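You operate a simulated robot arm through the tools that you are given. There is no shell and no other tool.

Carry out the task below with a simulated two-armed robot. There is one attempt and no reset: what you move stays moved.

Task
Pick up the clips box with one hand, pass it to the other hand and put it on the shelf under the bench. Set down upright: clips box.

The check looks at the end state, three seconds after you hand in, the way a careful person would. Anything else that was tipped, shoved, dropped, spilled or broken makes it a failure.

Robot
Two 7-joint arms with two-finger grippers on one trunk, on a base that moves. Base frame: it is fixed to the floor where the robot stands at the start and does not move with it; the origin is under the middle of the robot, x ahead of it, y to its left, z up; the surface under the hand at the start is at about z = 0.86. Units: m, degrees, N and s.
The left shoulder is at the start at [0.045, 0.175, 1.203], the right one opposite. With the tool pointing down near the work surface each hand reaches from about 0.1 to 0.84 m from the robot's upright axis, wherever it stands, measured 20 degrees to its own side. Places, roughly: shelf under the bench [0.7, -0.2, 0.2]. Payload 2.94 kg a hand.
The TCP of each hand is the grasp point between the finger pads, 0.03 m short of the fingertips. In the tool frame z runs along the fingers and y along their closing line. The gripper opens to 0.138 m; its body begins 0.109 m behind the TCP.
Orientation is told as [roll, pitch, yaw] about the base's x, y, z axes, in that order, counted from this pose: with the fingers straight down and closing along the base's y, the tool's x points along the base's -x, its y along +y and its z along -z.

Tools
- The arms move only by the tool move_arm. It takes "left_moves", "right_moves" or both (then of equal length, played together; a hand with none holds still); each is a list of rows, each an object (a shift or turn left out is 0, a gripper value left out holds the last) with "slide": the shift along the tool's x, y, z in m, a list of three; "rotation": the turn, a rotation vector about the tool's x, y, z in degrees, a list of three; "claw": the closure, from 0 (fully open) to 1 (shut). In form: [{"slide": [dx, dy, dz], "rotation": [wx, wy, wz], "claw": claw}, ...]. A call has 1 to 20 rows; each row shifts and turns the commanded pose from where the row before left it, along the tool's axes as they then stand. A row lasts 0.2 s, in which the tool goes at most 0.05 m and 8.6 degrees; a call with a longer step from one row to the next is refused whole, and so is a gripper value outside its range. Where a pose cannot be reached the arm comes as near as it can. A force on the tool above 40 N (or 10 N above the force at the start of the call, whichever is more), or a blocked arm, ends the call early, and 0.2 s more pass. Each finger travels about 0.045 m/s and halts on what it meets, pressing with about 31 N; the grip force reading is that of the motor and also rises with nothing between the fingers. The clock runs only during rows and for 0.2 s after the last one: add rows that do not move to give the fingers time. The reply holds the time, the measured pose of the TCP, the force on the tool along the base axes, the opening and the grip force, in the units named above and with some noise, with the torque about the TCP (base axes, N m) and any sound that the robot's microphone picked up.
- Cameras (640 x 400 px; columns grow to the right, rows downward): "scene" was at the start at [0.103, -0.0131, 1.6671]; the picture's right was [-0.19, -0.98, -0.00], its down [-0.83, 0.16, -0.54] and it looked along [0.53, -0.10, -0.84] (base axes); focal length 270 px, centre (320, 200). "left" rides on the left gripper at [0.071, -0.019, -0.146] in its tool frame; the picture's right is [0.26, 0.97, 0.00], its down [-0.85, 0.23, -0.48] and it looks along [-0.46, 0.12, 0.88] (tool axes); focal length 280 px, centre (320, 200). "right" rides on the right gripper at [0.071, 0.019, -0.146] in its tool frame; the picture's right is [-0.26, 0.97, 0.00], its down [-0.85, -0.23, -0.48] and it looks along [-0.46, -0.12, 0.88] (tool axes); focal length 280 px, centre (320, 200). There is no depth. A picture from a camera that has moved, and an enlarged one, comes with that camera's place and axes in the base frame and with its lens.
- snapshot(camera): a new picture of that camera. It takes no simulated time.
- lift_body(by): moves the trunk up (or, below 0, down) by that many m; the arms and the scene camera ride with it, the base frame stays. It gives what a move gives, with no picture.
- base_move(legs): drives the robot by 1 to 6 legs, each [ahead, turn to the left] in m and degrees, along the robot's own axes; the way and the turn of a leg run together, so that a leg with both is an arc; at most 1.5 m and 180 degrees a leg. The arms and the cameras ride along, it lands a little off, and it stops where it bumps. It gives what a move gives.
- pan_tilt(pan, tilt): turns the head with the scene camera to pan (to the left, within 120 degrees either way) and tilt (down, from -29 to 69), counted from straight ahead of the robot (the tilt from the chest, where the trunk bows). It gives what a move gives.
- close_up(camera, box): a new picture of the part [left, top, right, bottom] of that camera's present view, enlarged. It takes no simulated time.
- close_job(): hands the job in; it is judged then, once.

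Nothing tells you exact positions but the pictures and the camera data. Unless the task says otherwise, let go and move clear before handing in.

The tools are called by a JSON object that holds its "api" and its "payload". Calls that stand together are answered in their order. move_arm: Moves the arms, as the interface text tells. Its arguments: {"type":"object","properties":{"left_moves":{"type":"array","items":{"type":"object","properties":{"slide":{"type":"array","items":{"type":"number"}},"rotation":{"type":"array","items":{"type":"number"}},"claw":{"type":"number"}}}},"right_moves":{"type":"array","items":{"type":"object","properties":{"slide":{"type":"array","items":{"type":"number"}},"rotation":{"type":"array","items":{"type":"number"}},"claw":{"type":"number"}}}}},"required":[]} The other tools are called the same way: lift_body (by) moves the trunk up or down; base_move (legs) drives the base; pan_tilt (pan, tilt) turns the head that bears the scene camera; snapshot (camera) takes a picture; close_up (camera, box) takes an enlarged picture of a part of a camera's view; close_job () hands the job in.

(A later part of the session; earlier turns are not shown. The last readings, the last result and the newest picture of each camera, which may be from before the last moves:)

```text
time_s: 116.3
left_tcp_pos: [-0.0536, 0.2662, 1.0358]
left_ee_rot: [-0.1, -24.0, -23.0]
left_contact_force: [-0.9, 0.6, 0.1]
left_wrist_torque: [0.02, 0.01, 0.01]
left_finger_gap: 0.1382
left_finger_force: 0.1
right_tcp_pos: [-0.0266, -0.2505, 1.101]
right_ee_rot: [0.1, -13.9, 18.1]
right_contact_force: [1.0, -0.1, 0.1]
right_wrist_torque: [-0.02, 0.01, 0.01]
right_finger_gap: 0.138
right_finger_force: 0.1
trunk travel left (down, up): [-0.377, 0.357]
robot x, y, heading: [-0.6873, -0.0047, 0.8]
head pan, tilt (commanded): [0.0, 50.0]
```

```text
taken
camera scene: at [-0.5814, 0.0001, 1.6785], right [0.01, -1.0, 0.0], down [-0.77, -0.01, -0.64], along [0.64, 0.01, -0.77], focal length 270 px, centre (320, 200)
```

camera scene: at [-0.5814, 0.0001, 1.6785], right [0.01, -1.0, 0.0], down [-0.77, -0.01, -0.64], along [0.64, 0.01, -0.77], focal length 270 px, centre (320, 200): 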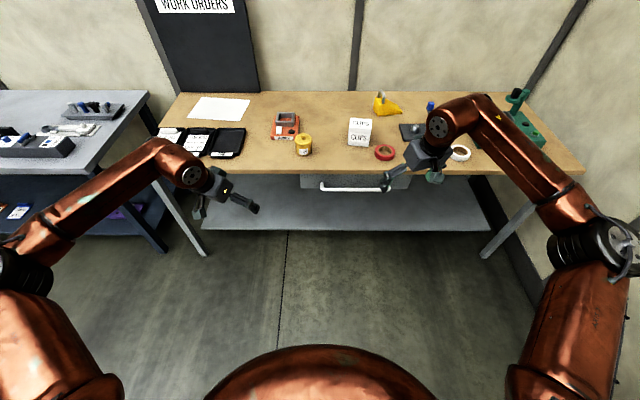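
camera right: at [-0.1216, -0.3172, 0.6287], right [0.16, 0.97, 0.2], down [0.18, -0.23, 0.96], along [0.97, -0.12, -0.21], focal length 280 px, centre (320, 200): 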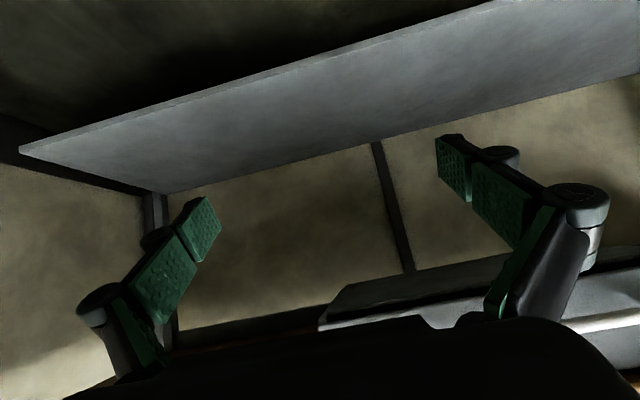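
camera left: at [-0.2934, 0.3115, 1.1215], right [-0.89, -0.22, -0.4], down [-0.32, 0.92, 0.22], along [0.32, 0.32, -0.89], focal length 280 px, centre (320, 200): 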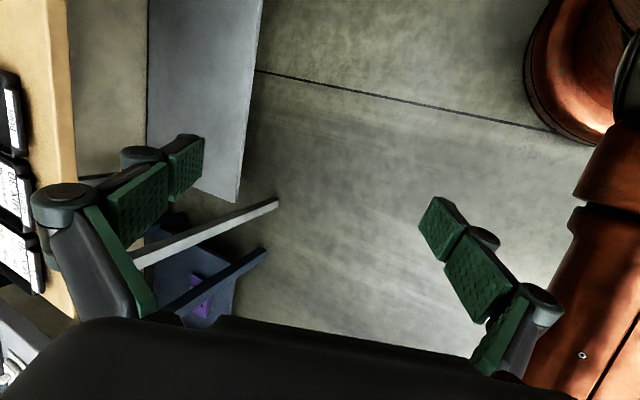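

The wrist roll only allows about 20° inward but plenty outward. So I'll use right yaw -100 and left yaw +80 with positive pitch, which points the fingers toward each other in a V. I'll test those orientations in free space.

{"api": "move_arm", "payload": {"left_moves": [{"rotation": [0, 8, 0]}, {"rotation": [0, 8, 0]}, {"rotation": [0, 8, 0]}, {"rotation": [0, 0, -7.92]}, {"rotation": [0, 0, -7.92]}, {"rotation": [0, 0, -7.92]}, {"rotation": [0, 0, -7.92]}, {"rotation": [0, 0, -7.92]}, {"rotation": [0, 0, -7.92]}, {"rotation": [0, 0, -7.92]}, {"rotation": [0, 0, -7.92]}, {"rotation": [0, 0, -7.92]}, {"rotation": [0, 0, -7.92]}, {"rotation": [0, 0, -7.92]}, {"rotation": [0, 0, -7.92]}, {"rotation": [0, 0, -7.92]}, {}, {}], "right_moves": [{"rotation": [0, 7, 0]}, {"rotation": [0, 7, 0]}, {"rotation": [0, 0, 7.87]}, {"rotation": [0, 0, 7.87]}, {"rotation": [0, 0, 7.87]}, {"rotation": [0, 0, 7.87]}, {"rotation": [0, 0, 7.87]}, {"rotation": [0, 0, 7.87]}, {"rotation": [0, 0, 7.87]}, {"rotation": [0, 0, 7.87]}, {"rotation": [0, 0, 7.87]}, {"rotation": [0, 0, 7.87]}, {"rotation": [0, 0, 7.87]}, {"rotation": [0, 0, 7.87]}, {"rotation": [0, 0, 7.87]}, {"rotation": [0, 0, 7.87]}, {"rotation": [0, 0, 7.87]}, {}]}}

{"api": "move_arm", "payload": {"left_moves": [{"rotation": [0, 7, 0]}, {"rotation": [0, 7, 0]}, {"rotation": [0, 7, 0]}, {"rotation": [0, 7, 0]}, {}], "right_moves": [{"rotation": [0, 7, 0]}, {"rotation": [0, 7, 0]}, {"rotation": [0, 7, 0]}, {"rotation": [0, 7, 0]}, {"rotation": [0, 7, 0]}]}}

{"api": "snapshot", "payload": {"camera": "scene"}}

```text
time_s: 120.1
left_tcp_pos: [-0.0538, 0.2664, 1.0356]
left_ee_rot: [0.1, 0.1, 80.0]
left_contact_force: [-0.5, 0.1, -0.2]
left_wrist_torque: [0.04, 0.03, -0.01]
left_finger_gap: 0.1379
left_finger_force: 0.0
right_tcp_pos: [-0.0253, -0.2482, 1.1015]
right_ee_rot: [0.0, 0.1, -100.0]
right_contact_force: [-0.2, 0.2, 0.4]
right_wrist_torque: [0.01, 0.02, -0.03]
right_finger_gap: 0.1381
right_finger_force: 0.2
trunk travel left (down, up): [-0.377, 0.357]
robot x, y, heading: [-0.6897, -0.005, 0.6]
head pan, tilt (commanded): [0.0, 50.0]
```

```text
time_s: 121.3
left_tcp_pos: [-0.053, 0.2663, 1.0372]
left_ee_rot: [0.0, 28.2, 80.0]
left_contact_force: [0.0, -0.3, 0.7]
left_wrist_torque: [0.04, 0.02, -0.02]
left_finger_gap: 0.1381
left_finger_force: 0.1
right_tcp_pos: [-0.0245, -0.2515, 1.0997]
right_ee_rot: [0.1, 35.2, -99.9]
right_contact_force: [0.0, -0.8, -0.8]
right_wrist_torque: [0.0, 0.01, -0.02]
right_finger_gap: 0.138
right_finger_force: 0.0
trunk travel left (down, up): [-0.377, 0.357]
robot x, y, heading: [-0.6937, -0.0043, 0.7]
head pan, tilt (commanded): [0.0, 50.0]
```

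```text
taken
camera scene: at [-0.5815, -0.002, 1.6785], right [0.01, -1.0, 0.0], down [-0.77, -0.01, -0.64], along [0.64, 0.01, -0.77], focal length 270 px, centre (320, 200)
```

scene: 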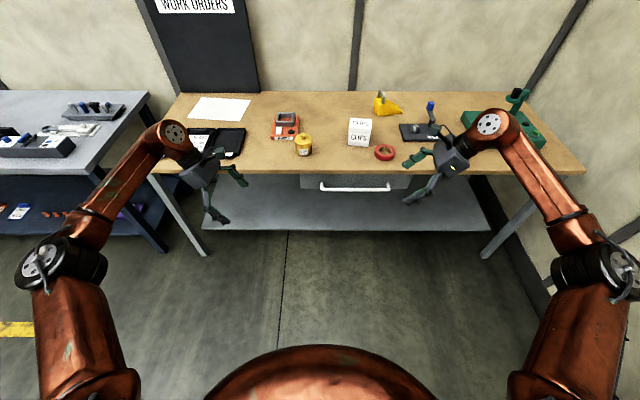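

Both orientations are reachable and mirror each other. Now I'll test that the left arm can reach low in this same orientation, since that is how it will set the box down.

{"api": "move_arm", "payload": {"left_moves": [{"slide": [-0.0115, 0.0055, 0.0401]}, {"slide": [-0.0115, 0.0055, 0.0401]}, {"slide": [-0.0115, 0.0055, 0.0401]}, {"slide": [-0.0115, 0.0055, 0.0401]}, {"slide": [-0.0115, 0.0055, 0.0401]}, {"slide": [-0.0115, 0.0055, 0.0401]}, {"slide": [-0.0115, 0.0055, 0.0401]}, {"slide": [-0.0115, 0.0055, 0.0401]}, {"slide": [-0.0115, 0.0055, 0.0401]}, {"slide": [-0.0115, 0.0055, 0.0401]}, {"slide": [-0.0115, 0.0055, 0.0401]}, {"slide": [-0.0115, 0.0055, 0.0401]}, {"slide": [-0.0115, 0.0055, 0.0401]}]}}

{"api": "pan_tilt", "payload": {"pan": 30, "tilt": 55}}

{"api": "snapshot", "payload": {"camera": "scene"}}

```text
time_s: 124.1
left_tcp_pos: [-0.1418, 0.1678, 0.5064]
left_ee_rot: [0.0, 28.1, 79.9]
left_contact_force: [-0.3, 0.0, 0.9]
left_wrist_torque: [0.01, 0.01, 0.0]
left_finger_gap: 0.1379
left_finger_force: 0.1
right_tcp_pos: [-0.025, -0.25, 1.1004]
right_ee_rot: [-0.2, 35.1, -99.8]
right_contact_force: [0.3, 0.0, 1.2]
right_wrist_torque: [0.0, 0.01, -0.01]
right_finger_gap: 0.1377
right_finger_force: 0.0
trunk travel left (down, up): [-0.377, 0.357]
robot x, y, heading: [-0.6878, -0.0023, 0.9]
head pan, tilt (commanded): [0.0, 50.0]
```

```text
time_s: 125.0
left_tcp_pos: [-0.1416, 0.1673, 0.5083]
left_ee_rot: [0.0, 28.2, 79.9]
left_contact_force: [0.9, 0.4, 0.3]
left_wrist_torque: [0.02, -0.04, 0.04]
left_finger_gap: 0.138
left_finger_force: 0.1
right_tcp_pos: [-0.026, -0.2486, 1.1006]
right_ee_rot: [0.0, 35.0, -99.9]
right_contact_force: [-0.3, 0.5, -0.6]
right_wrist_torque: [-0.03, -0.01, 0.0]
right_finger_gap: 0.1379
right_finger_force: 0.1
trunk travel left (down, up): [-0.377, 0.357]
robot x, y, heading: [-0.6918, -0.0014, 0.8]
head pan, tilt (commanded): [30.0, 55.0]
```

```text
taken
camera scene: at [-0.5964, 0.0356, 1.672], right [0.51, -0.86, 0.0], down [-0.7, -0.42, -0.57], along [0.49, 0.29, -0.82], focal length 270 px, centre (320, 200)
```

scene: 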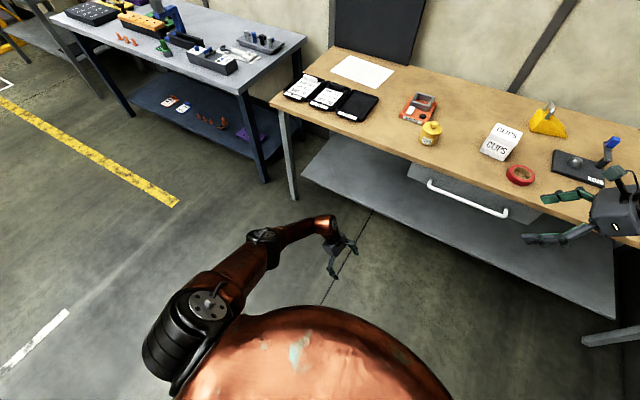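

The left arm reaches the placing height cleanly with the elbow low. I'll check that the trunk is stable at -0.30 with the arm extended, moving the hand forward first so the arm doesn't fold.

{"api": "move_arm", "payload": {"left_moves": [{"slide": [0.0148, -0.022, -0.0358]}, {"slide": [0.0148, -0.022, -0.0358]}, {"slide": [0.0148, -0.022, -0.0358]}, {"slide": [0.0148, -0.022, -0.0358]}, {"slide": [0.0148, -0.022, -0.0358]}]}}

{"api": "lift_body", "payload": {"by": -0.3}}

{"api": "snapshot", "payload": {"camera": "scene"}}

```text
time_s: 126.2
left_tcp_pos: [-0.0324, 0.1653, 0.6991]
left_ee_rot: [0.0, 28.0, 79.9]
left_contact_force: [-0.1, -0.4, -0.8]
left_wrist_torque: [-0.02, -0.01, 0.0]
left_finger_gap: 0.1381
left_finger_force: 0.1
right_tcp_pos: [-0.0253, -0.2495, 1.0995]
right_ee_rot: [0.0, 35.0, -100.0]
right_contact_force: [-0.6, -0.7, -0.4]
right_wrist_torque: [0.01, 0.04, 0.02]
right_finger_gap: 0.1381
right_finger_force: 0.0
trunk travel left (down, up): [-0.377, 0.357]
robot x, y, heading: [-0.6918, 0.0016, 0.7]
head pan, tilt (commanded): [30.0, 55.0]
```

```text
time_s: 129.2
left_tcp_pos: [-0.0229, 0.1684, 0.3926]
left_ee_rot: [1.2, 28.3, 80.6]
left_contact_force: [-1.2, -0.3, 0.5]
left_wrist_torque: [0.06, -0.1, 0.06]
left_finger_gap: 0.1379
left_finger_force: 0.0
right_tcp_pos: [-0.0108, -0.2472, 0.7937]
right_ee_rot: [-1.3, 34.7, -100.5]
right_contact_force: [-1.4, 0.8, 0.9]
right_wrist_torque: [-0.11, -0.13, -0.1]
right_finger_gap: 0.1382
right_finger_force: 0.1
trunk travel left (down, up): [-0.077, 0.657]
robot x, y, heading: [-0.6907, -0.001, 0.7]
head pan, tilt (commanded): [30.0, 55.0]
```

```text
taken
camera scene: at [-0.2893, 0.0394, 1.3387], right [0.51, -0.86, -0.03], down [-0.73, -0.42, -0.53], along [0.45, 0.29, -0.84], focal length 270 px, centre (320, 200)
```

scene: 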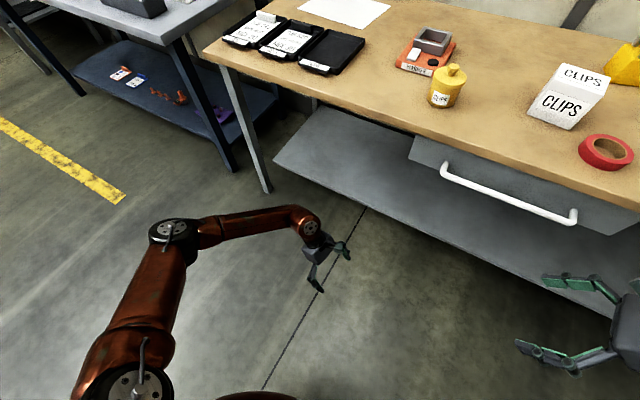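

Some sag (about 3°) starts at -0.30 with both arms forward. I'll come back up to -0.25, which was steady.

{"api": "lift_body", "payload": {"by": 0.06}}

{"api": "snapshot", "payload": {"camera": "scene"}}

```text
time_s: 129.6
left_tcp_pos: [-0.0171, 0.2035, 0.4016]
left_ee_rot: [-0.9, 25.4, 84.5]
left_contact_force: [-0.1, 1.8, -0.7]
left_wrist_torque: [-0.28, 0.04, 0.07]
left_finger_gap: 0.1379
left_finger_force: 0.1
right_tcp_pos: [-0.0341, -0.2392, 0.8191]
right_ee_rot: [-0.2, 34.7, -100.9]
right_contact_force: [0.4, 0.9, -0.8]
right_wrist_torque: [0.06, 0.11, 0.03]
right_finger_gap: 0.138
right_finger_force: 0.0
trunk travel left (down, up): [-0.081, 0.653]
robot x, y, heading: [-0.6909, -0.0013, 0.8]
head pan, tilt (commanded): [30.0, 55.0]
stopped: the arm was blocked; the commanded pose is now the measured one
```

```text
taken
camera scene: at [-0.2405, 0.0421, 1.3341], right [0.51, -0.86, -0.05], down [-0.75, -0.42, -0.5], along [0.41, 0.29, -0.86], focal length 270 px, centre (320, 200)
```

scene: 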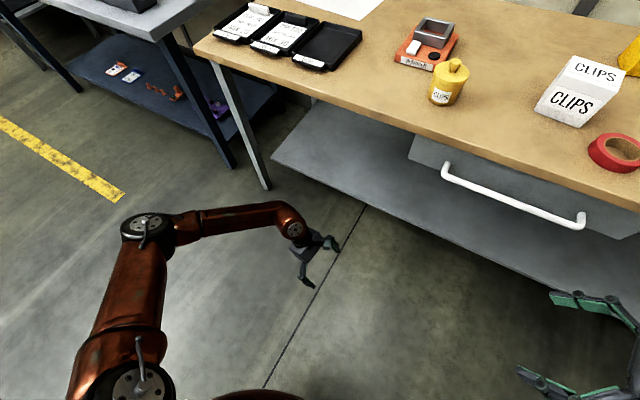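

{"api": "lift_body", "payload": {"by": 0.1}}

{"api": "snapshot", "payload": {"camera": "scene"}}

```text
time_s: 129.9
left_tcp_pos: [-0.0135, 0.2659, 0.4197]
left_ee_rot: [-5.8, 21.1, 90.5]
left_contact_force: [-1.8, 1.2, -3.7]
left_wrist_torque: [-0.22, -0.16, 0.03]
left_finger_gap: 0.138
left_finger_force: 0.1
right_tcp_pos: [-0.0659, -0.1948, 0.8521]
right_ee_rot: [0.1, 38.4, -99.2]
right_contact_force: [0.3, 2.2, -0.5]
right_wrist_torque: [-0.18, 0.01, 0.04]
right_finger_gap: 0.1377
right_finger_force: 0.1
trunk travel left (down, up): [-0.084, 0.65]
robot x, y, heading: [-0.693, -0.0013, 0.9]
head pan, tilt (commanded): [30.0, 55.0]
stopped: the arm was blocked; the commanded pose is now the measured one
```

```text
taken
camera scene: at [-0.2213, 0.0475, 1.3324], right [0.51, -0.86, -0.05], down [-0.76, -0.42, -0.49], along [0.4, 0.29, -0.87], focal length 270 px, centre (320, 200)
```

scene: 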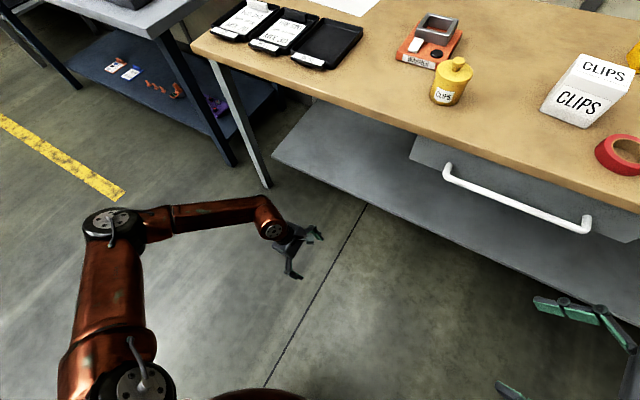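

{"api": "move_arm", "payload": {"left_moves": [{}, {}, {}], "right_moves": [{}, {}, {}]}}

{"api": "snapshot", "payload": {"camera": "scene"}}

```text
time_s: 130.2
left_tcp_pos: [-0.0334, 0.2968, 0.4556]
left_ee_rot: [-12.7, 19.0, 92.5]
left_contact_force: [-0.4, -2.8, 0.2]
left_wrist_torque: [0.24, 0.02, 0.06]
left_finger_gap: 0.1379
left_finger_force: 0.0
right_tcp_pos: [-0.1413, -0.1908, 0.8185]
right_ee_rot: [-4.7, 33.6, -100.8]
right_contact_force: [-1.1, 0.2, -0.1]
right_wrist_torque: [0.02, -0.1, -0.06]
right_finger_gap: 0.138
right_finger_force: 0.1
trunk travel left (down, up): [-0.084, 0.65]
robot x, y, heading: [-0.6891, -0.0019, 0.8]
head pan, tilt (commanded): [30.0, 55.0]
stopped in row 1 (left hand): the arm was blocked; the commanded pose is now the measured one
```

```text
taken
camera scene: at [-0.2426, 0.0423, 1.3369], right [0.51, -0.86, -0.05], down [-0.75, -0.42, -0.5], along [0.41, 0.29, -0.86], focal length 270 px, centre (320, 200)
```

scene: 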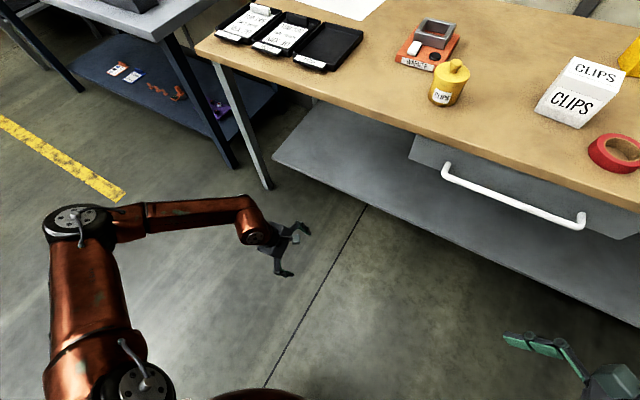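

{"api": "move_arm", "payload": {"left_moves": [{}, {}, {}], "right_moves": [{}, {}, {}]}}

{"api": "lift_body", "payload": {"by": 0.1}}

{"api": "snapshot", "payload": {"camera": "scene"}}

```text
time_s: 130.5
left_tcp_pos: [-0.0809, 0.3088, 0.5111]
left_ee_rot: [-19.2, 17.8, 91.9]
left_contact_force: [-0.4, -1.6, 1.4]
left_wrist_torque: [0.27, 0.06, 0.03]
left_finger_gap: 0.138
left_finger_force: 0.0
right_tcp_pos: [-0.2334, -0.2022, 0.7909]
right_ee_rot: [-8.0, 30.8, -103.0]
right_contact_force: [0.5, 0.9, 0.6]
right_wrist_torque: [0.01, 0.09, 0.09]
right_finger_gap: 0.1376
right_finger_force: 0.1
trunk travel left (down, up): [-0.084, 0.65]
robot x, y, heading: [-0.6899, -0.0032, 1.1]
head pan, tilt (commanded): [30.0, 55.0]
stopped in row 1 (left hand): the arm was blocked; the commanded pose is now the measured one
```

```text
time_s: 130.9
left_tcp_pos: [-0.1254, 0.2902, 0.5466]
left_ee_rot: [-22.4, 18.7, 88.4]
left_contact_force: [-0.3, -1.5, 3.8]
left_wrist_torque: [0.31, 0.14, 0.09]
left_finger_gap: 0.1379
left_finger_force: 0.0
right_tcp_pos: [-0.2778, -0.1972, 0.8395]
right_ee_rot: [-1.7, 33.7, -101.8]
right_contact_force: [-0.2, 0.2, 2.8]
right_wrist_torque: [-0.15, -0.07, -0.03]
right_finger_gap: 0.1381
right_finger_force: 0.0
trunk travel left (down, up): [-0.086, 0.648]
robot x, y, heading: [-0.6951, -0.0036, 0.9]
head pan, tilt (commanded): [30.0, 55.0]
stopped: the arm was blocked; the commanded pose is now the measured one
```

```text
taken
camera scene: at [-0.3872, 0.0355, 1.3653], right [0.52, -0.86, 0.0], down [-0.7, -0.42, -0.58], along [0.5, 0.3, -0.81], focal length 270 px, centre (320, 200)
```

scene: 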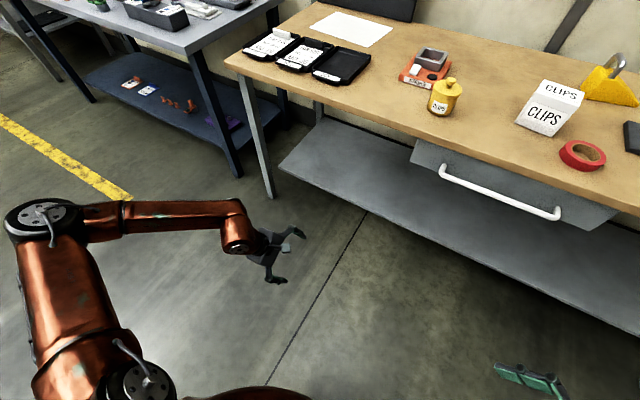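

{"api": "lift_body", "payload": {"by": 0.1}}

{"api": "lift_body", "payload": {"by": 0.2}}

{"api": "snapshot", "payload": {"camera": "scene"}}

```text
time_s: 131.6
left_tcp_pos: [-0.1396, 0.2881, 0.6078]
left_ee_rot: [-24.1, 18.9, 87.6]
left_contact_force: [0.9, -0.4, -0.8]
left_wrist_torque: [0.02, 0.0, 0.02]
left_finger_gap: 0.1381
left_finger_force: 0.0
right_tcp_pos: [-0.2974, -0.1935, 0.8847]
right_ee_rot: [-1.4, 33.3, -101.9]
right_contact_force: [0.6, 0.0, 0.6]
right_wrist_torque: [0.02, 0.04, 0.07]
right_finger_gap: 0.1378
right_finger_force: 0.0
trunk travel left (down, up): [-0.137, 0.598]
robot x, y, heading: [-0.6918, -0.002, 0.8]
head pan, tilt (commanded): [30.0, 55.0]
stopped: the arm was blocked; the commanded pose is now the measured one
```

```text
time_s: 133.8
left_tcp_pos: [-0.126, 0.2906, 0.7966]
left_ee_rot: [-23.1, 18.9, 88.3]
left_contact_force: [-0.6, 0.7, 0.0]
left_wrist_torque: [-0.03, 0.03, 0.01]
left_finger_gap: 0.1381
left_finger_force: 0.0
right_tcp_pos: [-0.2831, -0.1928, 1.0824]
right_ee_rot: [-2.4, 33.0, -102.2]
right_contact_force: [0.4, -0.2, 0.1]
right_wrist_torque: [-0.01, 0.02, 0.01]
right_finger_gap: 0.1377
right_finger_force: 0.0
trunk travel left (down, up): [-0.337, 0.398]
robot x, y, heading: [-0.6946, -0.0016, 1.2]
head pan, tilt (commanded): [30.0, 55.0]
```

```text
taken
camera scene: at [-0.5757, 0.0366, 1.6308], right [0.51, -0.86, 0.0], down [-0.7, -0.42, -0.57], along [0.49, 0.3, -0.82], focal length 270 px, centre (320, 200)
```

scene: 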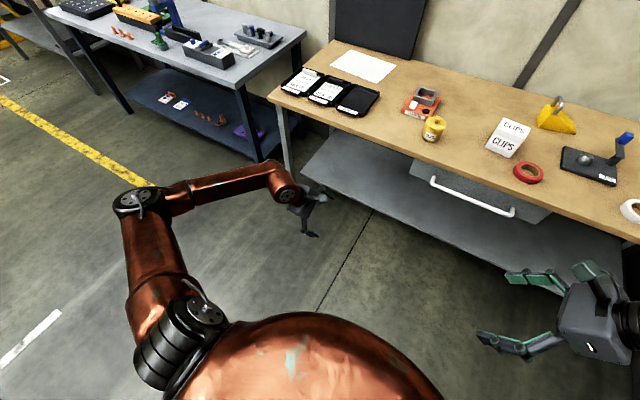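

Recovered, and the lesson is to stay at about -0.2 with the right arm tucked back. To keep the arm well below the bench edge, I want the left hand leaning forward when placing, so I'll restore the hand orientations and test the left at yaw 150–180.

{"api": "lift_body", "payload": {"by": 0.04}}

{"api": "move_arm", "payload": {"left_moves": [{"rotation": [-7.7, 0, 0]}, {"rotation": [-7.7, 0, 0]}, {"rotation": [-7.7, 0, 0]}, {"rotation": [0, 4.5, 0]}, {"rotation": [0, 4.5, 0]}, {"slide": [0.02, 0, -0.04]}, {"slide": [0.02, 0, -0.04]}, {"slide": [0.02, 0, -0.04]}, {"slide": [0.02, 0, -0.04]}, {"slide": [0.02, 0, -0.04]}], "right_moves": [{"rotation": [-2.4, 2, 0]}, {"slide": [0, 0, 0]}, {}, {}, {}, {}, {}, {}, {}, {}]}}

{"api": "snapshot", "payload": {"camera": "scene"}}

```text
time_s: 134.6
left_tcp_pos: [-0.127, 0.2904, 0.8371]
left_ee_rot: [-23.1, 19.0, 88.2]
left_contact_force: [0.4, 0.2, 0.3]
left_wrist_torque: [-0.01, 0.02, -0.02]
left_finger_gap: 0.1379
left_finger_force: 0.1
right_tcp_pos: [-0.283, -0.1935, 1.1235]
right_ee_rot: [-2.4, 33.1, -102.2]
right_contact_force: [-0.1, 0.5, 0.7]
right_wrist_torque: [0.02, 0.01, 0.0]
right_finger_gap: 0.138
right_finger_force: 0.0
trunk travel left (down, up): [-0.377, 0.358]
robot x, y, heading: [-0.6907, -0.0025, 1.1]
head pan, tilt (commanded): [30.0, 55.0]
```

```text
time_s: 136.8
left_tcp_pos: [-0.1281, 0.2993, 1.0615]
left_ee_rot: [0.0, 28.0, 88.2]
left_contact_force: [-0.3, 0.3, -1.1]
left_wrist_torque: [0.05, -0.01, 0.05]
left_finger_gap: 0.1379
left_finger_force: 0.0
right_tcp_pos: [-0.284, -0.1935, 1.1247]
right_ee_rot: [0.1, 35.2, -102.2]
right_contact_force: [0.5, 1.1, 0.1]
right_wrist_torque: [-0.02, -0.01, -0.03]
right_finger_gap: 0.138
right_finger_force: 0.1
trunk travel left (down, up): [-0.377, 0.358]
robot x, y, heading: [-0.6931, -0.0026, 1.0]
head pan, tilt (commanded): [30.0, 55.0]
```

```text
taken
camera scene: at [-0.5969, 0.0354, 1.6714], right [0.51, -0.86, 0.0], down [-0.7, -0.42, -0.57], along [0.49, 0.3, -0.82], focal length 270 px, centre (320, 200)
```

scene: 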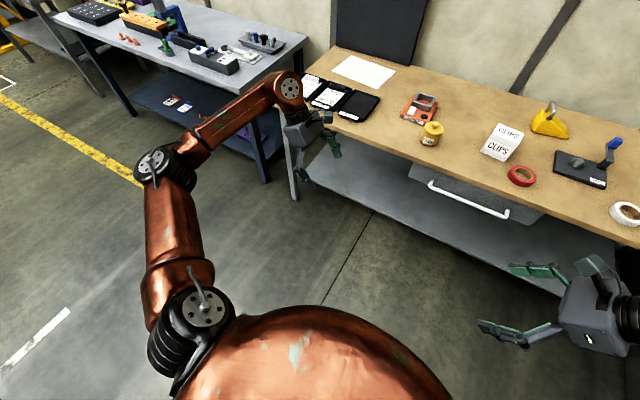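

{"api": "move_arm", "payload": {"left_moves": [{"rotation": [3.65, 0, -6.87]}, {"rotation": [3.65, 0, -6.87]}, {"rotation": [3.65, 0, -6.87]}, {"rotation": [3.65, 0, -6.87]}, {"rotation": [3.65, 0, -6.87]}, {"rotation": [3.65, 0, -6.87]}, {"rotation": [3.65, 0, -6.87]}, {"rotation": [3.65, 0, -6.87]}, {"rotation": [3.65, 0, -6.87]}]}}

{"api": "snapshot", "payload": {"camera": "scene"}}

```text
time_s: 138.8
left_tcp_pos: [-0.1267, 0.2967, 1.0616]
left_ee_rot: [0.0, 28.1, 158.4]
left_contact_force: [-0.7, -0.4, -0.3]
left_wrist_torque: [0.01, 0.03, 0.01]
left_finger_gap: 0.1378
left_finger_force: 0.2
right_tcp_pos: [-0.2835, -0.1936, 1.1238]
right_ee_rot: [0.1, 34.9, -102.3]
right_contact_force: [-0.4, -0.6, 0.9]
right_wrist_torque: [0.0, 0.02, 0.0]
right_finger_gap: 0.1381
right_finger_force: 0.1
trunk travel left (down, up): [-0.377, 0.358]
robot x, y, heading: [-0.6894, -0.0037, 0.9]
head pan, tilt (commanded): [30.0, 55.0]
```

```text
taken
camera scene: at [-0.5962, 0.0357, 1.6713], right [0.51, -0.86, 0.0], down [-0.7, -0.42, -0.57], along [0.49, 0.3, -0.82], focal length 270 px, centre (320, 200)
```

scene: 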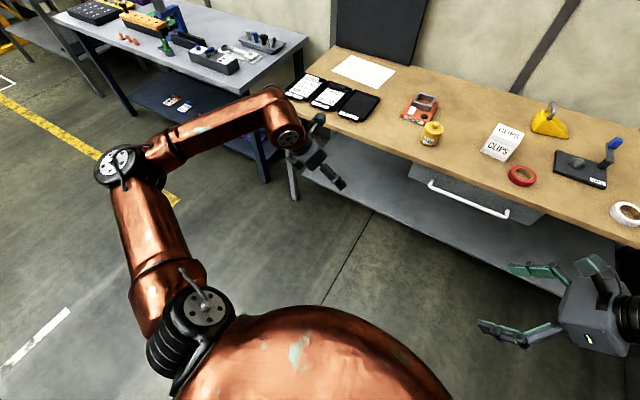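

Yaw 158 works too. Full rehearsal of the placing reach at trunk -0.20: tuck the right hand out to its side, bring the left down and forward, lower, and extend.

{"api": "move_arm", "payload": {"left_moves": [{"slide": [-0.0094, 0.0023, 0.0389]}, {"slide": [-0.0094, 0.0023, 0.0389]}, {"slide": [-0.0094, 0.0023, 0.0389]}, {"slide": [-0.0094, 0.0023, 0.0389]}, {"slide": [-0.0094, 0.0023, 0.0389]}, {"slide": [-0.0094, 0.0023, 0.0389]}, {"slide": [-0.0094, 0.0023, 0.0389]}, {"slide": [-0.0094, 0.0023, 0.0389]}], "right_moves": [{"slide": [-0.0227, 0.0152, -0.0362]}, {"slide": [-0.0227, 0.0152, -0.0362]}, {"slide": [-0.0227, 0.0152, -0.0362]}, {"slide": [-0.0227, 0.0152, -0.0362]}, {"slide": [-0.0227, 0.0152, -0.0362]}, {"slide": [-0.0227, 0.0152, -0.0362]}, {}, {}]}}

{"api": "lift_body", "payload": {"by": -0.2}}

{"api": "snapshot", "payload": {"camera": "scene"}}

```text
time_s: 140.6
left_tcp_pos: [-0.0597, 0.2477, 0.7513]
left_ee_rot: [0.0, 28.1, 158.2]
left_contact_force: [0.0, -0.3, 0.4]
left_wrist_torque: [0.03, 0.0, 0.0]
left_finger_gap: 0.1378
left_finger_force: 0.0
right_tcp_pos: [-0.2459, -0.4441, 1.2261]
right_ee_rot: [0.1, 35.1, -102.2]
right_contact_force: [0.1, 0.0, 0.1]
right_wrist_torque: [-0.03, 0.02, 0.03]
right_finger_gap: 0.1375
right_finger_force: 0.0
trunk travel left (down, up): [-0.377, 0.358]
robot x, y, heading: [-0.6912, -0.0016, 0.9]
head pan, tilt (commanded): [30.0, 55.0]
```

```text
time_s: 142.8
left_tcp_pos: [-0.0613, 0.249, 0.5518]
left_ee_rot: [0.1, 28.1, 158.3]
left_contact_force: [0.2, 0.5, 0.4]
left_wrist_torque: [0.0, 0.0, 0.0]
left_finger_gap: 0.1378
left_finger_force: 0.1
right_tcp_pos: [-0.2438, -0.4434, 1.0245]
right_ee_rot: [0.2, 35.0, -102.1]
right_contact_force: [0.0, 0.7, -0.2]
right_wrist_torque: [-0.02, -0.02, -0.03]
right_finger_gap: 0.1379
right_finger_force: 0.0
trunk travel left (down, up): [-0.177, 0.558]
robot x, y, heading: [-0.692, -0.005, 0.8]
head pan, tilt (commanded): [30.0, 55.0]
```

```text
taken
camera scene: at [-0.4602, 0.0383, 1.4635], right [0.51, -0.86, 0.0], down [-0.7, -0.42, -0.57], along [0.49, 0.3, -0.82], focal length 270 px, centre (320, 200)
```

scene: 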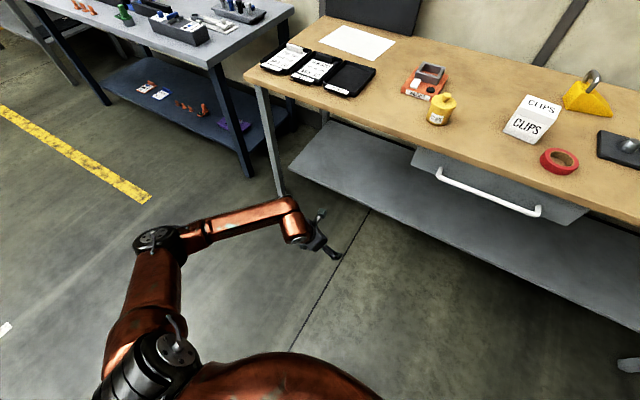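

{"api": "move_arm", "payload": {"left_moves": [{"slide": [-0.0035, -0.0022, 0.0395]}, {"slide": [-0.0035, -0.0022, 0.0395]}, {"slide": [-0.0035, -0.0022, 0.0395]}, {"slide": [-0.0035, -0.0022, 0.0395]}, {"slide": [-0.0035, -0.0022, 0.0395]}, {"slide": [-0.0035, -0.0022, 0.0395]}, {"slide": [-0.0035, -0.0022, 0.0395]}, {"slide": [-0.0035, -0.0022, 0.0395]}]}}

{"api": "snapshot", "payload": {"camera": "scene"}}

{"api": "snapshot", "payload": {"camera": "left"}}

```text
time_s: 144.6
left_tcp_pos: [0.0569, 0.2234, 0.2705]
left_ee_rot: [-0.2, 28.0, 158.4]
left_contact_force: [-0.5, -0.9, 0.1]
left_wrist_torque: [0.05, -0.02, 0.04]
left_finger_gap: 0.1381
left_finger_force: 0.1
left hand out of reach, approached as far as the arm can: row 8
right_tcp_pos: [-0.2439, -0.4453, 1.0211]
right_ee_rot: [-0.2, 35.2, -102.3]
right_contact_force: [-0.1, 0.7, -0.6]
right_wrist_torque: [0.12, 0.02, 0.01]
right_finger_gap: 0.1378
right_finger_force: 0.1
trunk travel left (down, up): [-0.177, 0.558]
robot x, y, heading: [-0.6931, -0.0035, 1.2]
head pan, tilt (commanded): [30.0, 55.0]
```

```text
taken
camera scene: at [-0.459, 0.0353, 1.463], right [0.52, -0.86, 0.0], down [-0.7, -0.42, -0.57], along [0.49, 0.3, -0.82], focal length 270 px, centre (320, 200)
```

scene: 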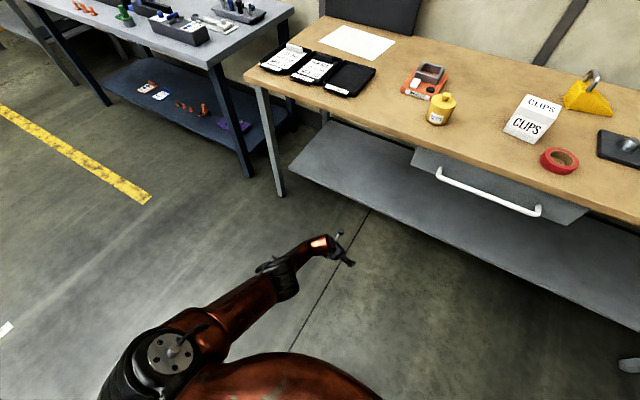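

```text
taken
camera left: at [0.0575, 0.2425, 0.4314], right [-0.14, -0.98, 0.12], down [-0.99, 0.14, 0.02], along [-0.04, -0.12, -0.99], focal length 280 px, centre (320, 200)
```

left: 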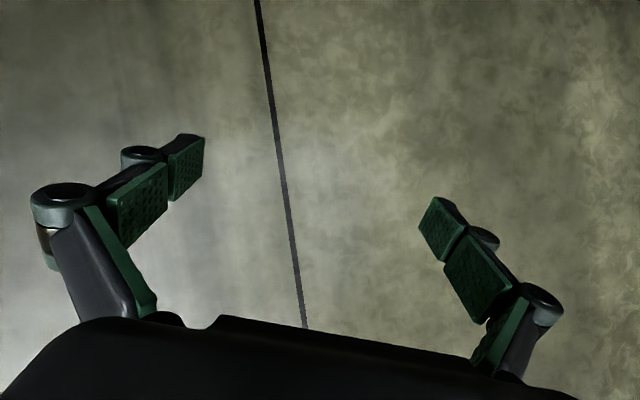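

The full placing reach works at trunk -0.20, with the arm nearly straight and the elbow low. Now I'll back out of the rehearsal: retract the left hand, raise the trunk, and set the left hand out of the way at yaw 80.

{"api": "move_arm", "payload": {"left_moves": [{"slide": [0.0035, 0.0022, -0.0395]}, {"slide": [0.0035, 0.0022, -0.0395]}, {"slide": [0.0035, 0.0022, -0.0395]}, {"slide": [0.0035, 0.0022, -0.0395]}, {"slide": [0.0035, 0.0022, -0.0395]}, {"slide": [0.0035, 0.0022, -0.0395]}, {"slide": [0.0035, 0.0022, -0.0395]}, {"slide": [0.0035, 0.0022, -0.0395]}]}}

{"api": "lift_body", "payload": {"by": 0.2}}

{"api": "move_arm", "payload": {"left_moves": [{"slide": [0.0094, -0.0023, -0.0389]}, {"slide": [0.0094, -0.0023, -0.0389]}, {"slide": [0.0094, -0.0023, -0.0389]}, {"slide": [0.0094, -0.0023, -0.0389]}, {"slide": [0.0094, -0.0023, -0.0389]}, {"slide": [0.0094, -0.0023, -0.0389]}, {"slide": [0.0094, -0.0023, -0.0389]}, {"slide": [0.0094, -0.0023, -0.0389]}, {"rotation": [-3.66, 0, 6.89]}, {"rotation": [-3.66, 0, 6.89]}, {"rotation": [-3.66, 0, 6.89]}, {"rotation": [-3.66, 0, 6.89]}, {"rotation": [-3.66, 0, 6.89]}, {"rotation": [-3.66, 0, 6.89]}, {"rotation": [-3.66, 0, 6.89]}, {"rotation": [-3.66, 0, 6.89]}, {"rotation": [-3.66, 0, 6.89]}, {"rotation": [-3.66, 0, 6.89]}]}}

```text
time_s: 146.4
left_tcp_pos: [-0.0671, 0.2489, 0.5606]
left_ee_rot: [0.1, 27.9, 158.3]
left_contact_force: [0.3, -0.4, 0.0]
left_wrist_torque: [0.0, 0.04, -0.02]
left_finger_gap: 0.138
left_finger_force: 0.1
right_tcp_pos: [-0.2447, -0.4438, 1.0252]
right_ee_rot: [0.1, 35.0, -102.2]
right_contact_force: [-0.7, -0.3, -0.1]
right_wrist_torque: [-0.02, 0.01, -0.03]
right_finger_gap: 0.138
right_finger_force: 0.0
trunk travel left (down, up): [-0.177, 0.558]
robot x, y, heading: [-0.6938, -0.003, 0.8]
head pan, tilt (commanded): [30.0, 55.0]
```

```text
time_s: 148.6
left_tcp_pos: [-0.0652, 0.2503, 0.7612]
left_ee_rot: [0.0, 28.1, 158.3]
left_contact_force: [-0.2, -0.3, -0.1]
left_wrist_torque: [-0.01, 0.0, 0.02]
left_finger_gap: 0.1379
left_finger_force: 0.0
right_tcp_pos: [-0.2438, -0.4442, 1.2229]
right_ee_rot: [0.0, 35.1, -102.2]
right_contact_force: [-0.4, 0.3, -0.8]
right_wrist_torque: [0.01, 0.03, 0.0]
right_finger_gap: 0.1383
right_finger_force: 0.0
trunk travel left (down, up): [-0.377, 0.358]
robot x, y, heading: [-0.6935, -0.001, 1.1]
head pan, tilt (commanded): [30.0, 55.0]
```

```text
time_s: 152.4
left_tcp_pos: [-0.1327, 0.2961, 1.0709]
left_ee_rot: [-0.1, 28.0, 80.1]
left_contact_force: [0.3, -0.4, -0.2]
left_wrist_torque: [0.03, 0.0, -0.02]
left_finger_gap: 0.1376
left_finger_force: 0.1
right_tcp_pos: [-0.2437, -0.4436, 1.2239]
right_ee_rot: [0.0, 35.1, -102.3]
right_contact_force: [-0.1, 0.1, -0.3]
right_wrist_torque: [-0.02, 0.02, 0.02]
right_finger_gap: 0.138
right_finger_force: 0.1
trunk travel left (down, up): [-0.377, 0.358]
robot x, y, heading: [-0.6938, -0.0022, 1.0]
head pan, tilt (commanded): [30.0, 55.0]
```

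Both arms are in good posture. I'll drive forward to about x=-0.15 with the hands above the bench.

{"api": "base_move", "payload": {"legs": [[0.54, -1]]}}

{"api": "pan_tilt", "payload": {"pan": -15, "tilt": 55}}

{"api": "snapshot", "payload": {"camera": "scene"}}

{"api": "snapshot", "payload": {"camera": "right"}}

```text
time_s: 155.5
left_tcp_pos: [0.4101, 0.2918, 1.0709]
left_ee_rot: [-0.1, 28.0, 79.2]
left_contact_force: [1.5, 0.8, -0.4]
left_wrist_torque: [-0.02, 0.04, -0.03]
left_finger_gap: 0.1381
left_finger_force: 0.1
right_tcp_pos: [0.2871, -0.4471, 1.2222]
right_ee_rot: [0.0, 34.9, -103.2]
right_contact_force: [0.2, -0.1, 0.3]
right_wrist_torque: [0.0, 0.02, 0.02]
right_finger_gap: 0.1381
right_finger_force: 0.1
trunk travel left (down, up): [-0.377, 0.358]
robot x, y, heading: [-0.1531, 0.0039, -0.1]
head pan, tilt (commanded): [30.0, 55.0]
```

```text
time_s: 156.6
left_tcp_pos: [0.4098, 0.2919, 1.0721]
left_ee_rot: [-0.2, 27.9, 79.2]
left_contact_force: [-0.8, 0.2, -0.3]
left_wrist_torque: [0.03, -0.02, 0.0]
left_finger_gap: 0.1379
left_finger_force: 0.0
right_tcp_pos: [0.2848, -0.4472, 1.2241]
right_ee_rot: [0.1, 35.1, -103.2]
right_contact_force: [0.5, -0.4, -0.3]
right_wrist_torque: [0.02, -0.01, -0.01]
right_finger_gap: 0.1381
right_finger_force: 0.0
trunk travel left (down, up): [-0.377, 0.358]
robot x, y, heading: [-0.1538, 0.0023, 0.0]
head pan, tilt (commanded): [-15.0, 55.0]
```

```text
taken
camera scene: at [-0.0515, -0.0157, 1.6713], right [-0.26, -0.97, 0.0], down [-0.79, 0.21, -0.57], along [0.55, -0.15, -0.82], focal length 270 px, centre (320, 200)
```

scene: 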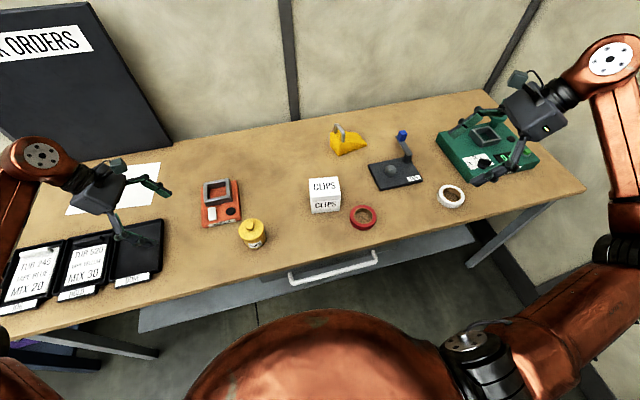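

```text
taken
camera right: at [0.298, -0.4757, 1.3842], right [0.89, -0.43, -0.15], down [-0.45, -0.89, -0.1], along [-0.09, 0.15, -0.98], focal length 280 px, centre (320, 200)
```

right: 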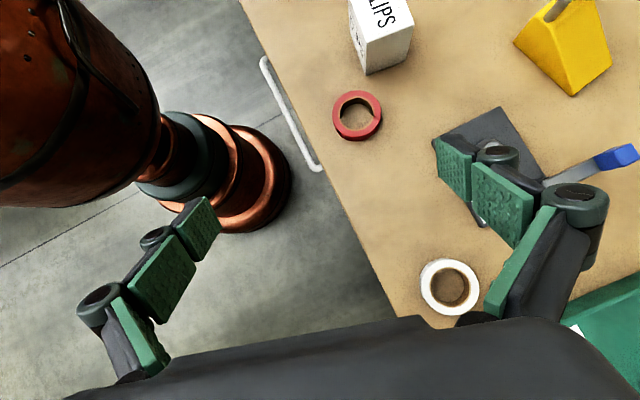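

{"api": "close_up", "payload": {"camera": "scene", "box": [284, 160, 364, 230]}}

{"api": "close_up", "payload": {"camera": "right", "box": [320, 0, 440, 90]}}

```text
5.71 times, centred on (324, 195) of scene
camera zoom: at [-0.0515, -0.0157, 1.6713], right [-0.26, -0.97, 0.0], down [-0.79, 0.21, -0.57], along [0.55, -0.15, -0.82], focal length 1544 px, centre (297, 229)
```

zoom: 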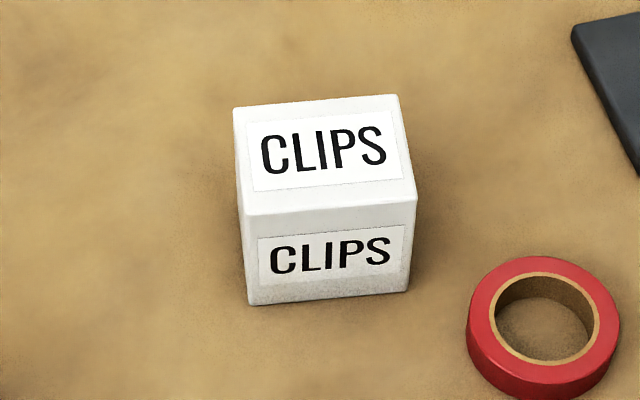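

```text
4.44 times, centred on (380, 45) of right
camera zoom: at [0.298, -0.4757, 1.3842], right [0.89, -0.43, -0.15], down [-0.45, -0.89, -0.1], along [-0.09, 0.15, -0.98], focal length 1246 px, centre (53, 889)
```

zoom: 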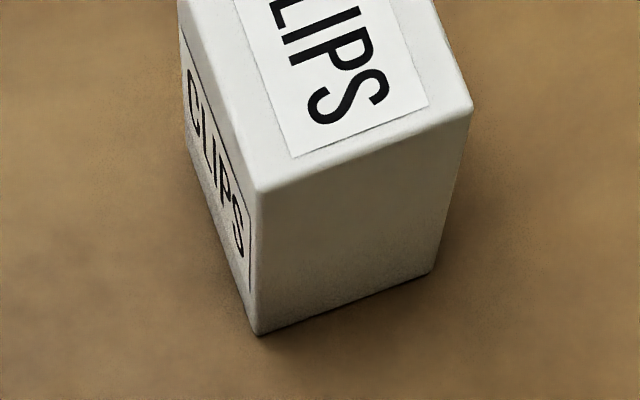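

The box centre is near [0.483, -0.172], yaw about -9°, top at z≈0.955; both cameras agree within 5 mm. I'll bring the right hand to a pre-grasp about 0.15 m back along its tool axis, aligned with the box.

{"api": "move_arm", "payload": {"right_moves": [{"rotation": [2.41, 0, -3.44]}, {"slide": [0.0064, 0.0218, 0.0357]}, {"slide": [0.0064, 0.0218, 0.0357]}, {"slide": [0.0064, 0.0218, 0.0357]}, {"slide": [0.0064, 0.0218, 0.0357]}, {"slide": [0.0064, 0.0218, 0.0357]}, {"slide": [0.0064, 0.0218, 0.0357]}, {"slide": [0.0064, 0.0218, 0.0357]}]}}

{"api": "snapshot", "payload": {"camera": "scene"}}

{"api": "snapshot", "payload": {"camera": "right"}}

```text
time_s: 158.4
left_tcp_pos: [0.4103, 0.2932, 1.0689]
left_ee_rot: [0.0, 28.0, 79.2]
left_contact_force: [-0.2, 0.4, -1.1]
left_wrist_torque: [-0.02, 0.04, -0.03]
left_finger_gap: 0.1382
left_finger_force: 0.1
right_tcp_pos: [0.4668, -0.2946, 1.0424]
right_ee_rot: [0.0, 35.0, -99.0]
right_contact_force: [1.3, 0.9, 0.8]
right_wrist_torque: [0.01, -0.01, -0.02]
right_finger_gap: 0.1379
right_finger_force: 0.0
trunk travel left (down, up): [-0.377, 0.358]
robot x, y, heading: [-0.1559, 0.0016, 0.0]
head pan, tilt (commanded): [-15.0, 55.0]
```

```text
taken
camera scene: at [-0.0499, -0.015, 1.6712], right [-0.26, -0.97, 0.0], down [-0.79, 0.21, -0.57], along [0.55, -0.15, -0.82], focal length 270 px, centre (320, 200)
```

scene: 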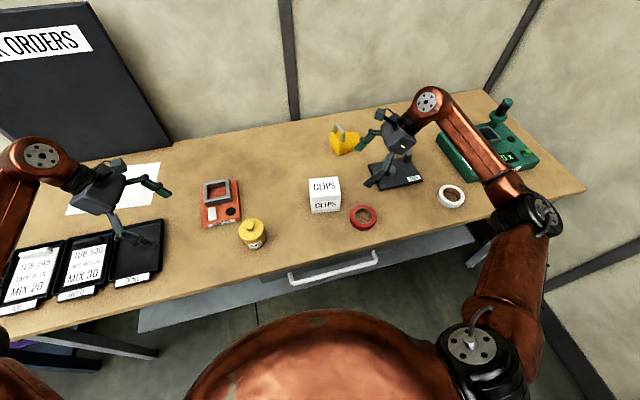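

```text
taken
camera right: at [0.4826, -0.3212, 1.2032], right [0.92, -0.36, -0.15], down [-0.38, -0.92, -0.1], along [-0.1, 0.15, -0.98], focal length 280 px, centre (320, 200)
```

right: 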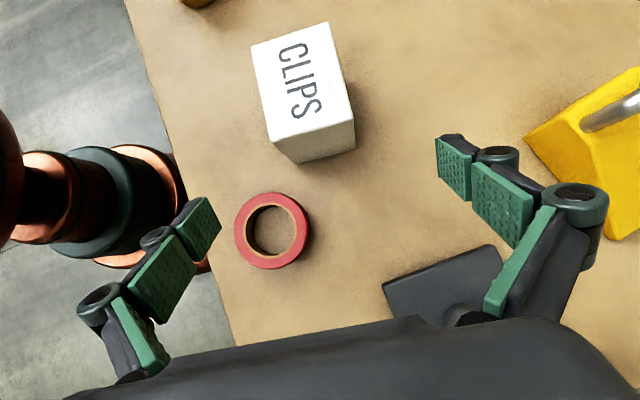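

The refined estimate is centre [0.482, -0.172], yaw -8.8°, and the fingers straddle the right end. I'll advance most of the way and check.

{"api": "move_arm", "payload": {"right_moves": [{"slide": [0.0006, -0.001, 0.03]}, {"slide": [0.0006, -0.001, 0.03]}, {"slide": [0.0006, -0.001, 0.03]}]}}

{"api": "snapshot", "payload": {"camera": "right"}}

{"api": "close_up", "payload": {"camera": "scene", "box": [260, 100, 440, 240]}}

```text
time_s: 159.2
left_tcp_pos: [0.4097, 0.2928, 1.0708]
left_ee_rot: [-0.2, 28.0, 79.3]
left_contact_force: [-0.7, -0.7, 0.9]
left_wrist_torque: [0.0, 0.0, 0.0]
left_finger_gap: 0.138
left_finger_force: 0.1
right_tcp_pos: [0.471, -0.2405, 0.9695]
right_ee_rot: [0.1, 35.0, -99.0]
right_contact_force: [-0.5, 0.3, 0.5]
right_wrist_torque: [-0.01, 0.04, -0.02]
right_finger_gap: 0.1379
right_finger_force: 0.0
trunk travel left (down, up): [-0.377, 0.358]
robot x, y, heading: [-0.1527, 0.005, -0.0]
head pan, tilt (commanded): [-15.0, 55.0]
```

```text
taken
camera right: at [0.4861, -0.2688, 1.1303], right [0.92, -0.36, -0.15], down [-0.38, -0.92, -0.1], along [-0.1, 0.15, -0.98], focal length 280 px, centre (320, 200)
```

right: 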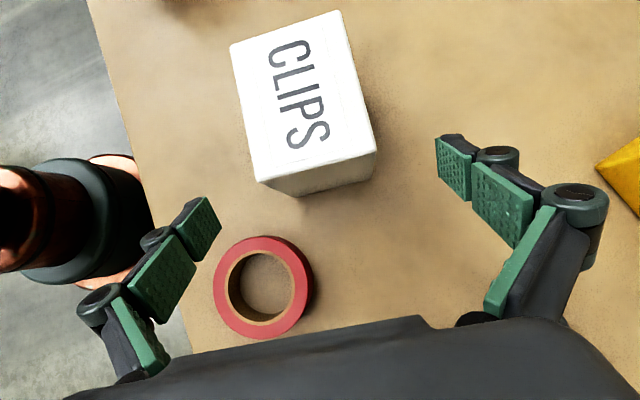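

```text
2.86 times, centred on (350, 170) of scene
camera zoom: at [-0.0503, -0.0152, 1.6712], right [-0.26, -0.97, 0.0], down [-0.79, 0.21, -0.57], along [0.55, -0.15, -0.82], focal length 772 px, centre (234, 286)
```

zoom: 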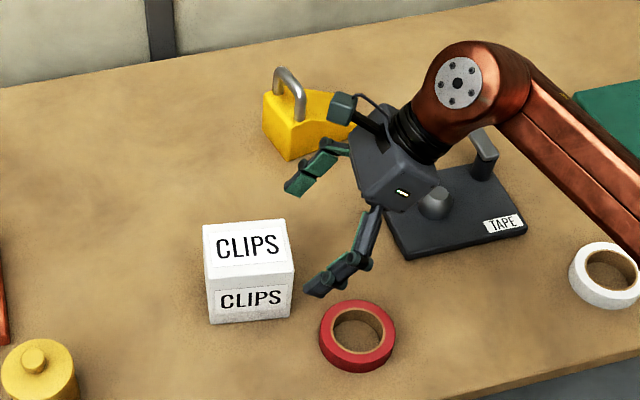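

Aligned to within a millimetre laterally. I'll go the last 57 mm, then close the right gripper.

{"api": "move_arm", "payload": {"right_moves": [{"slide": [0, 0, 0.0287]}, {"slide": [0, 0, 0.0287]}]}}

{"api": "snapshot", "payload": {"camera": "right"}}

{"api": "close_up", "payload": {"camera": "scene", "box": [260, 100, 440, 240]}}

```text
time_s: 159.8
left_tcp_pos: [0.4097, 0.2929, 1.0711]
left_ee_rot: [0.0, 28.0, 79.2]
left_contact_force: [1.4, -1.3, 0.2]
left_wrist_torque: [0.02, -0.01, 0.0]
left_finger_gap: 0.1379
left_finger_force: 0.1
right_tcp_pos: [0.4741, -0.2069, 0.9236]
right_ee_rot: [0.1, 35.0, -99.0]
right_contact_force: [-0.8, 0.2, -0.1]
right_wrist_torque: [0.01, 0.01, -0.04]
right_finger_gap: 0.1378
right_finger_force: 0.1
trunk travel left (down, up): [-0.377, 0.358]
robot x, y, heading: [-0.1538, 0.0034, 0.2]
head pan, tilt (commanded): [-15.0, 55.0]
```

```text
taken
camera right: at [0.49, -0.2354, 1.084], right [0.92, -0.36, -0.15], down [-0.38, -0.92, -0.1], along [-0.1, 0.15, -0.98], focal length 280 px, centre (320, 200)
```

right: 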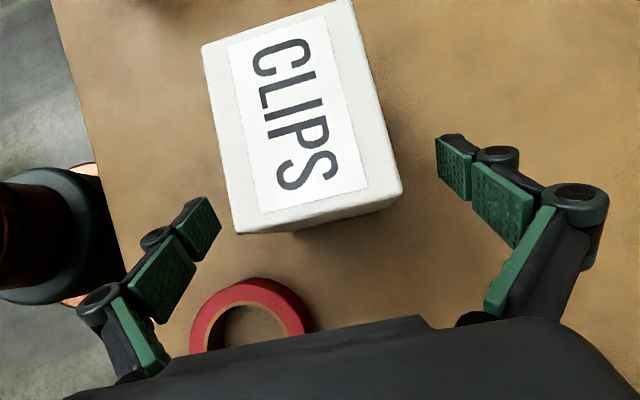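

```text
2.86 times, centred on (350, 170) of scene
camera zoom: at [-0.0513, -0.0155, 1.6713], right [-0.26, -0.97, 0.0], down [-0.79, 0.21, -0.57], along [0.55, -0.15, -0.82], focal length 772 px, centre (234, 286)
```

zoom: 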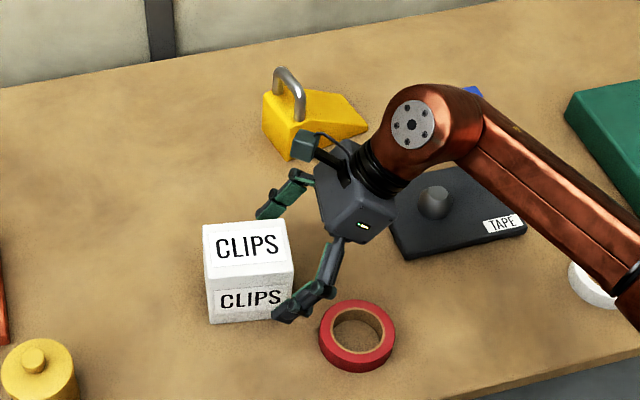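

The fingers straddle the right end of the box, so I'll close the right gripper.

{"api": "move_arm", "payload": {"right_moves": [{"claw": 0.5}, {"claw": 1.0}, {"claw": 1.0}, {"claw": 1.0}, {"claw": 1.0}, {"claw": 1.0}]}}

{"api": "snapshot", "payload": {"camera": "right"}}

{"api": "close_up", "payload": {"camera": "scene", "box": [260, 100, 440, 240]}}

```text
time_s: 161.2
left_tcp_pos: [0.4088, 0.2917, 1.0717]
left_ee_rot: [-0.2, 28.0, 79.2]
left_contact_force: [-0.2, -0.7, -0.4]
left_wrist_torque: [0.03, -0.04, -0.01]
left_finger_gap: 0.1381
left_finger_force: 0.0
right_tcp_pos: [0.4742, -0.2065, 0.9251]
right_ee_rot: [0.1, 35.0, -99.0]
right_contact_force: [0.2, 1.0, 0.0]
right_wrist_torque: [-0.02, -0.05, 0.03]
right_finger_gap: 0.0791
right_finger_force: 30.8
trunk travel left (down, up): [-0.377, 0.358]
robot x, y, heading: [-0.1543, 0.0034, -0.1]
head pan, tilt (commanded): [-15.0, 55.0]
```

```text
taken
camera right: at [0.49, -0.2355, 1.0846], right [0.92, -0.36, -0.15], down [-0.38, -0.92, -0.1], along [-0.1, 0.15, -0.98], focal length 280 px, centre (320, 200)
```

right: 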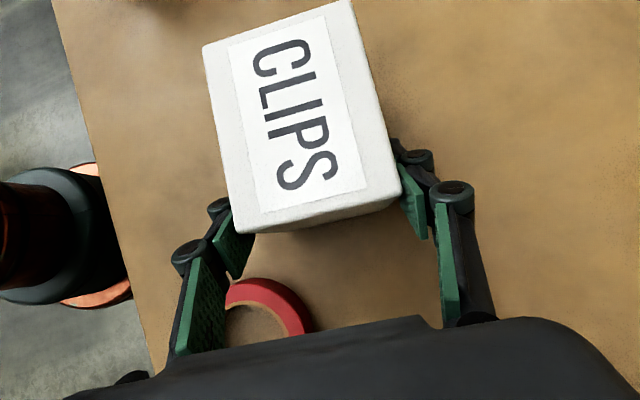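

```text
2.86 times, centred on (350, 170) of scene
camera zoom: at [-0.0513, -0.0156, 1.6713], right [-0.26, -0.97, 0.0], down [-0.79, 0.21, -0.57], along [0.55, -0.15, -0.82], focal length 772 px, centre (234, 286)
```

zoom: 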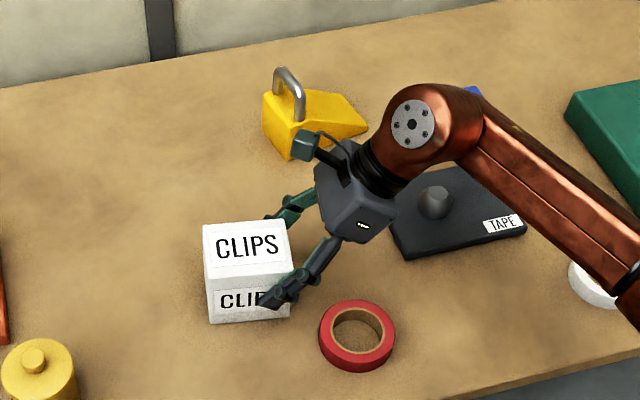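

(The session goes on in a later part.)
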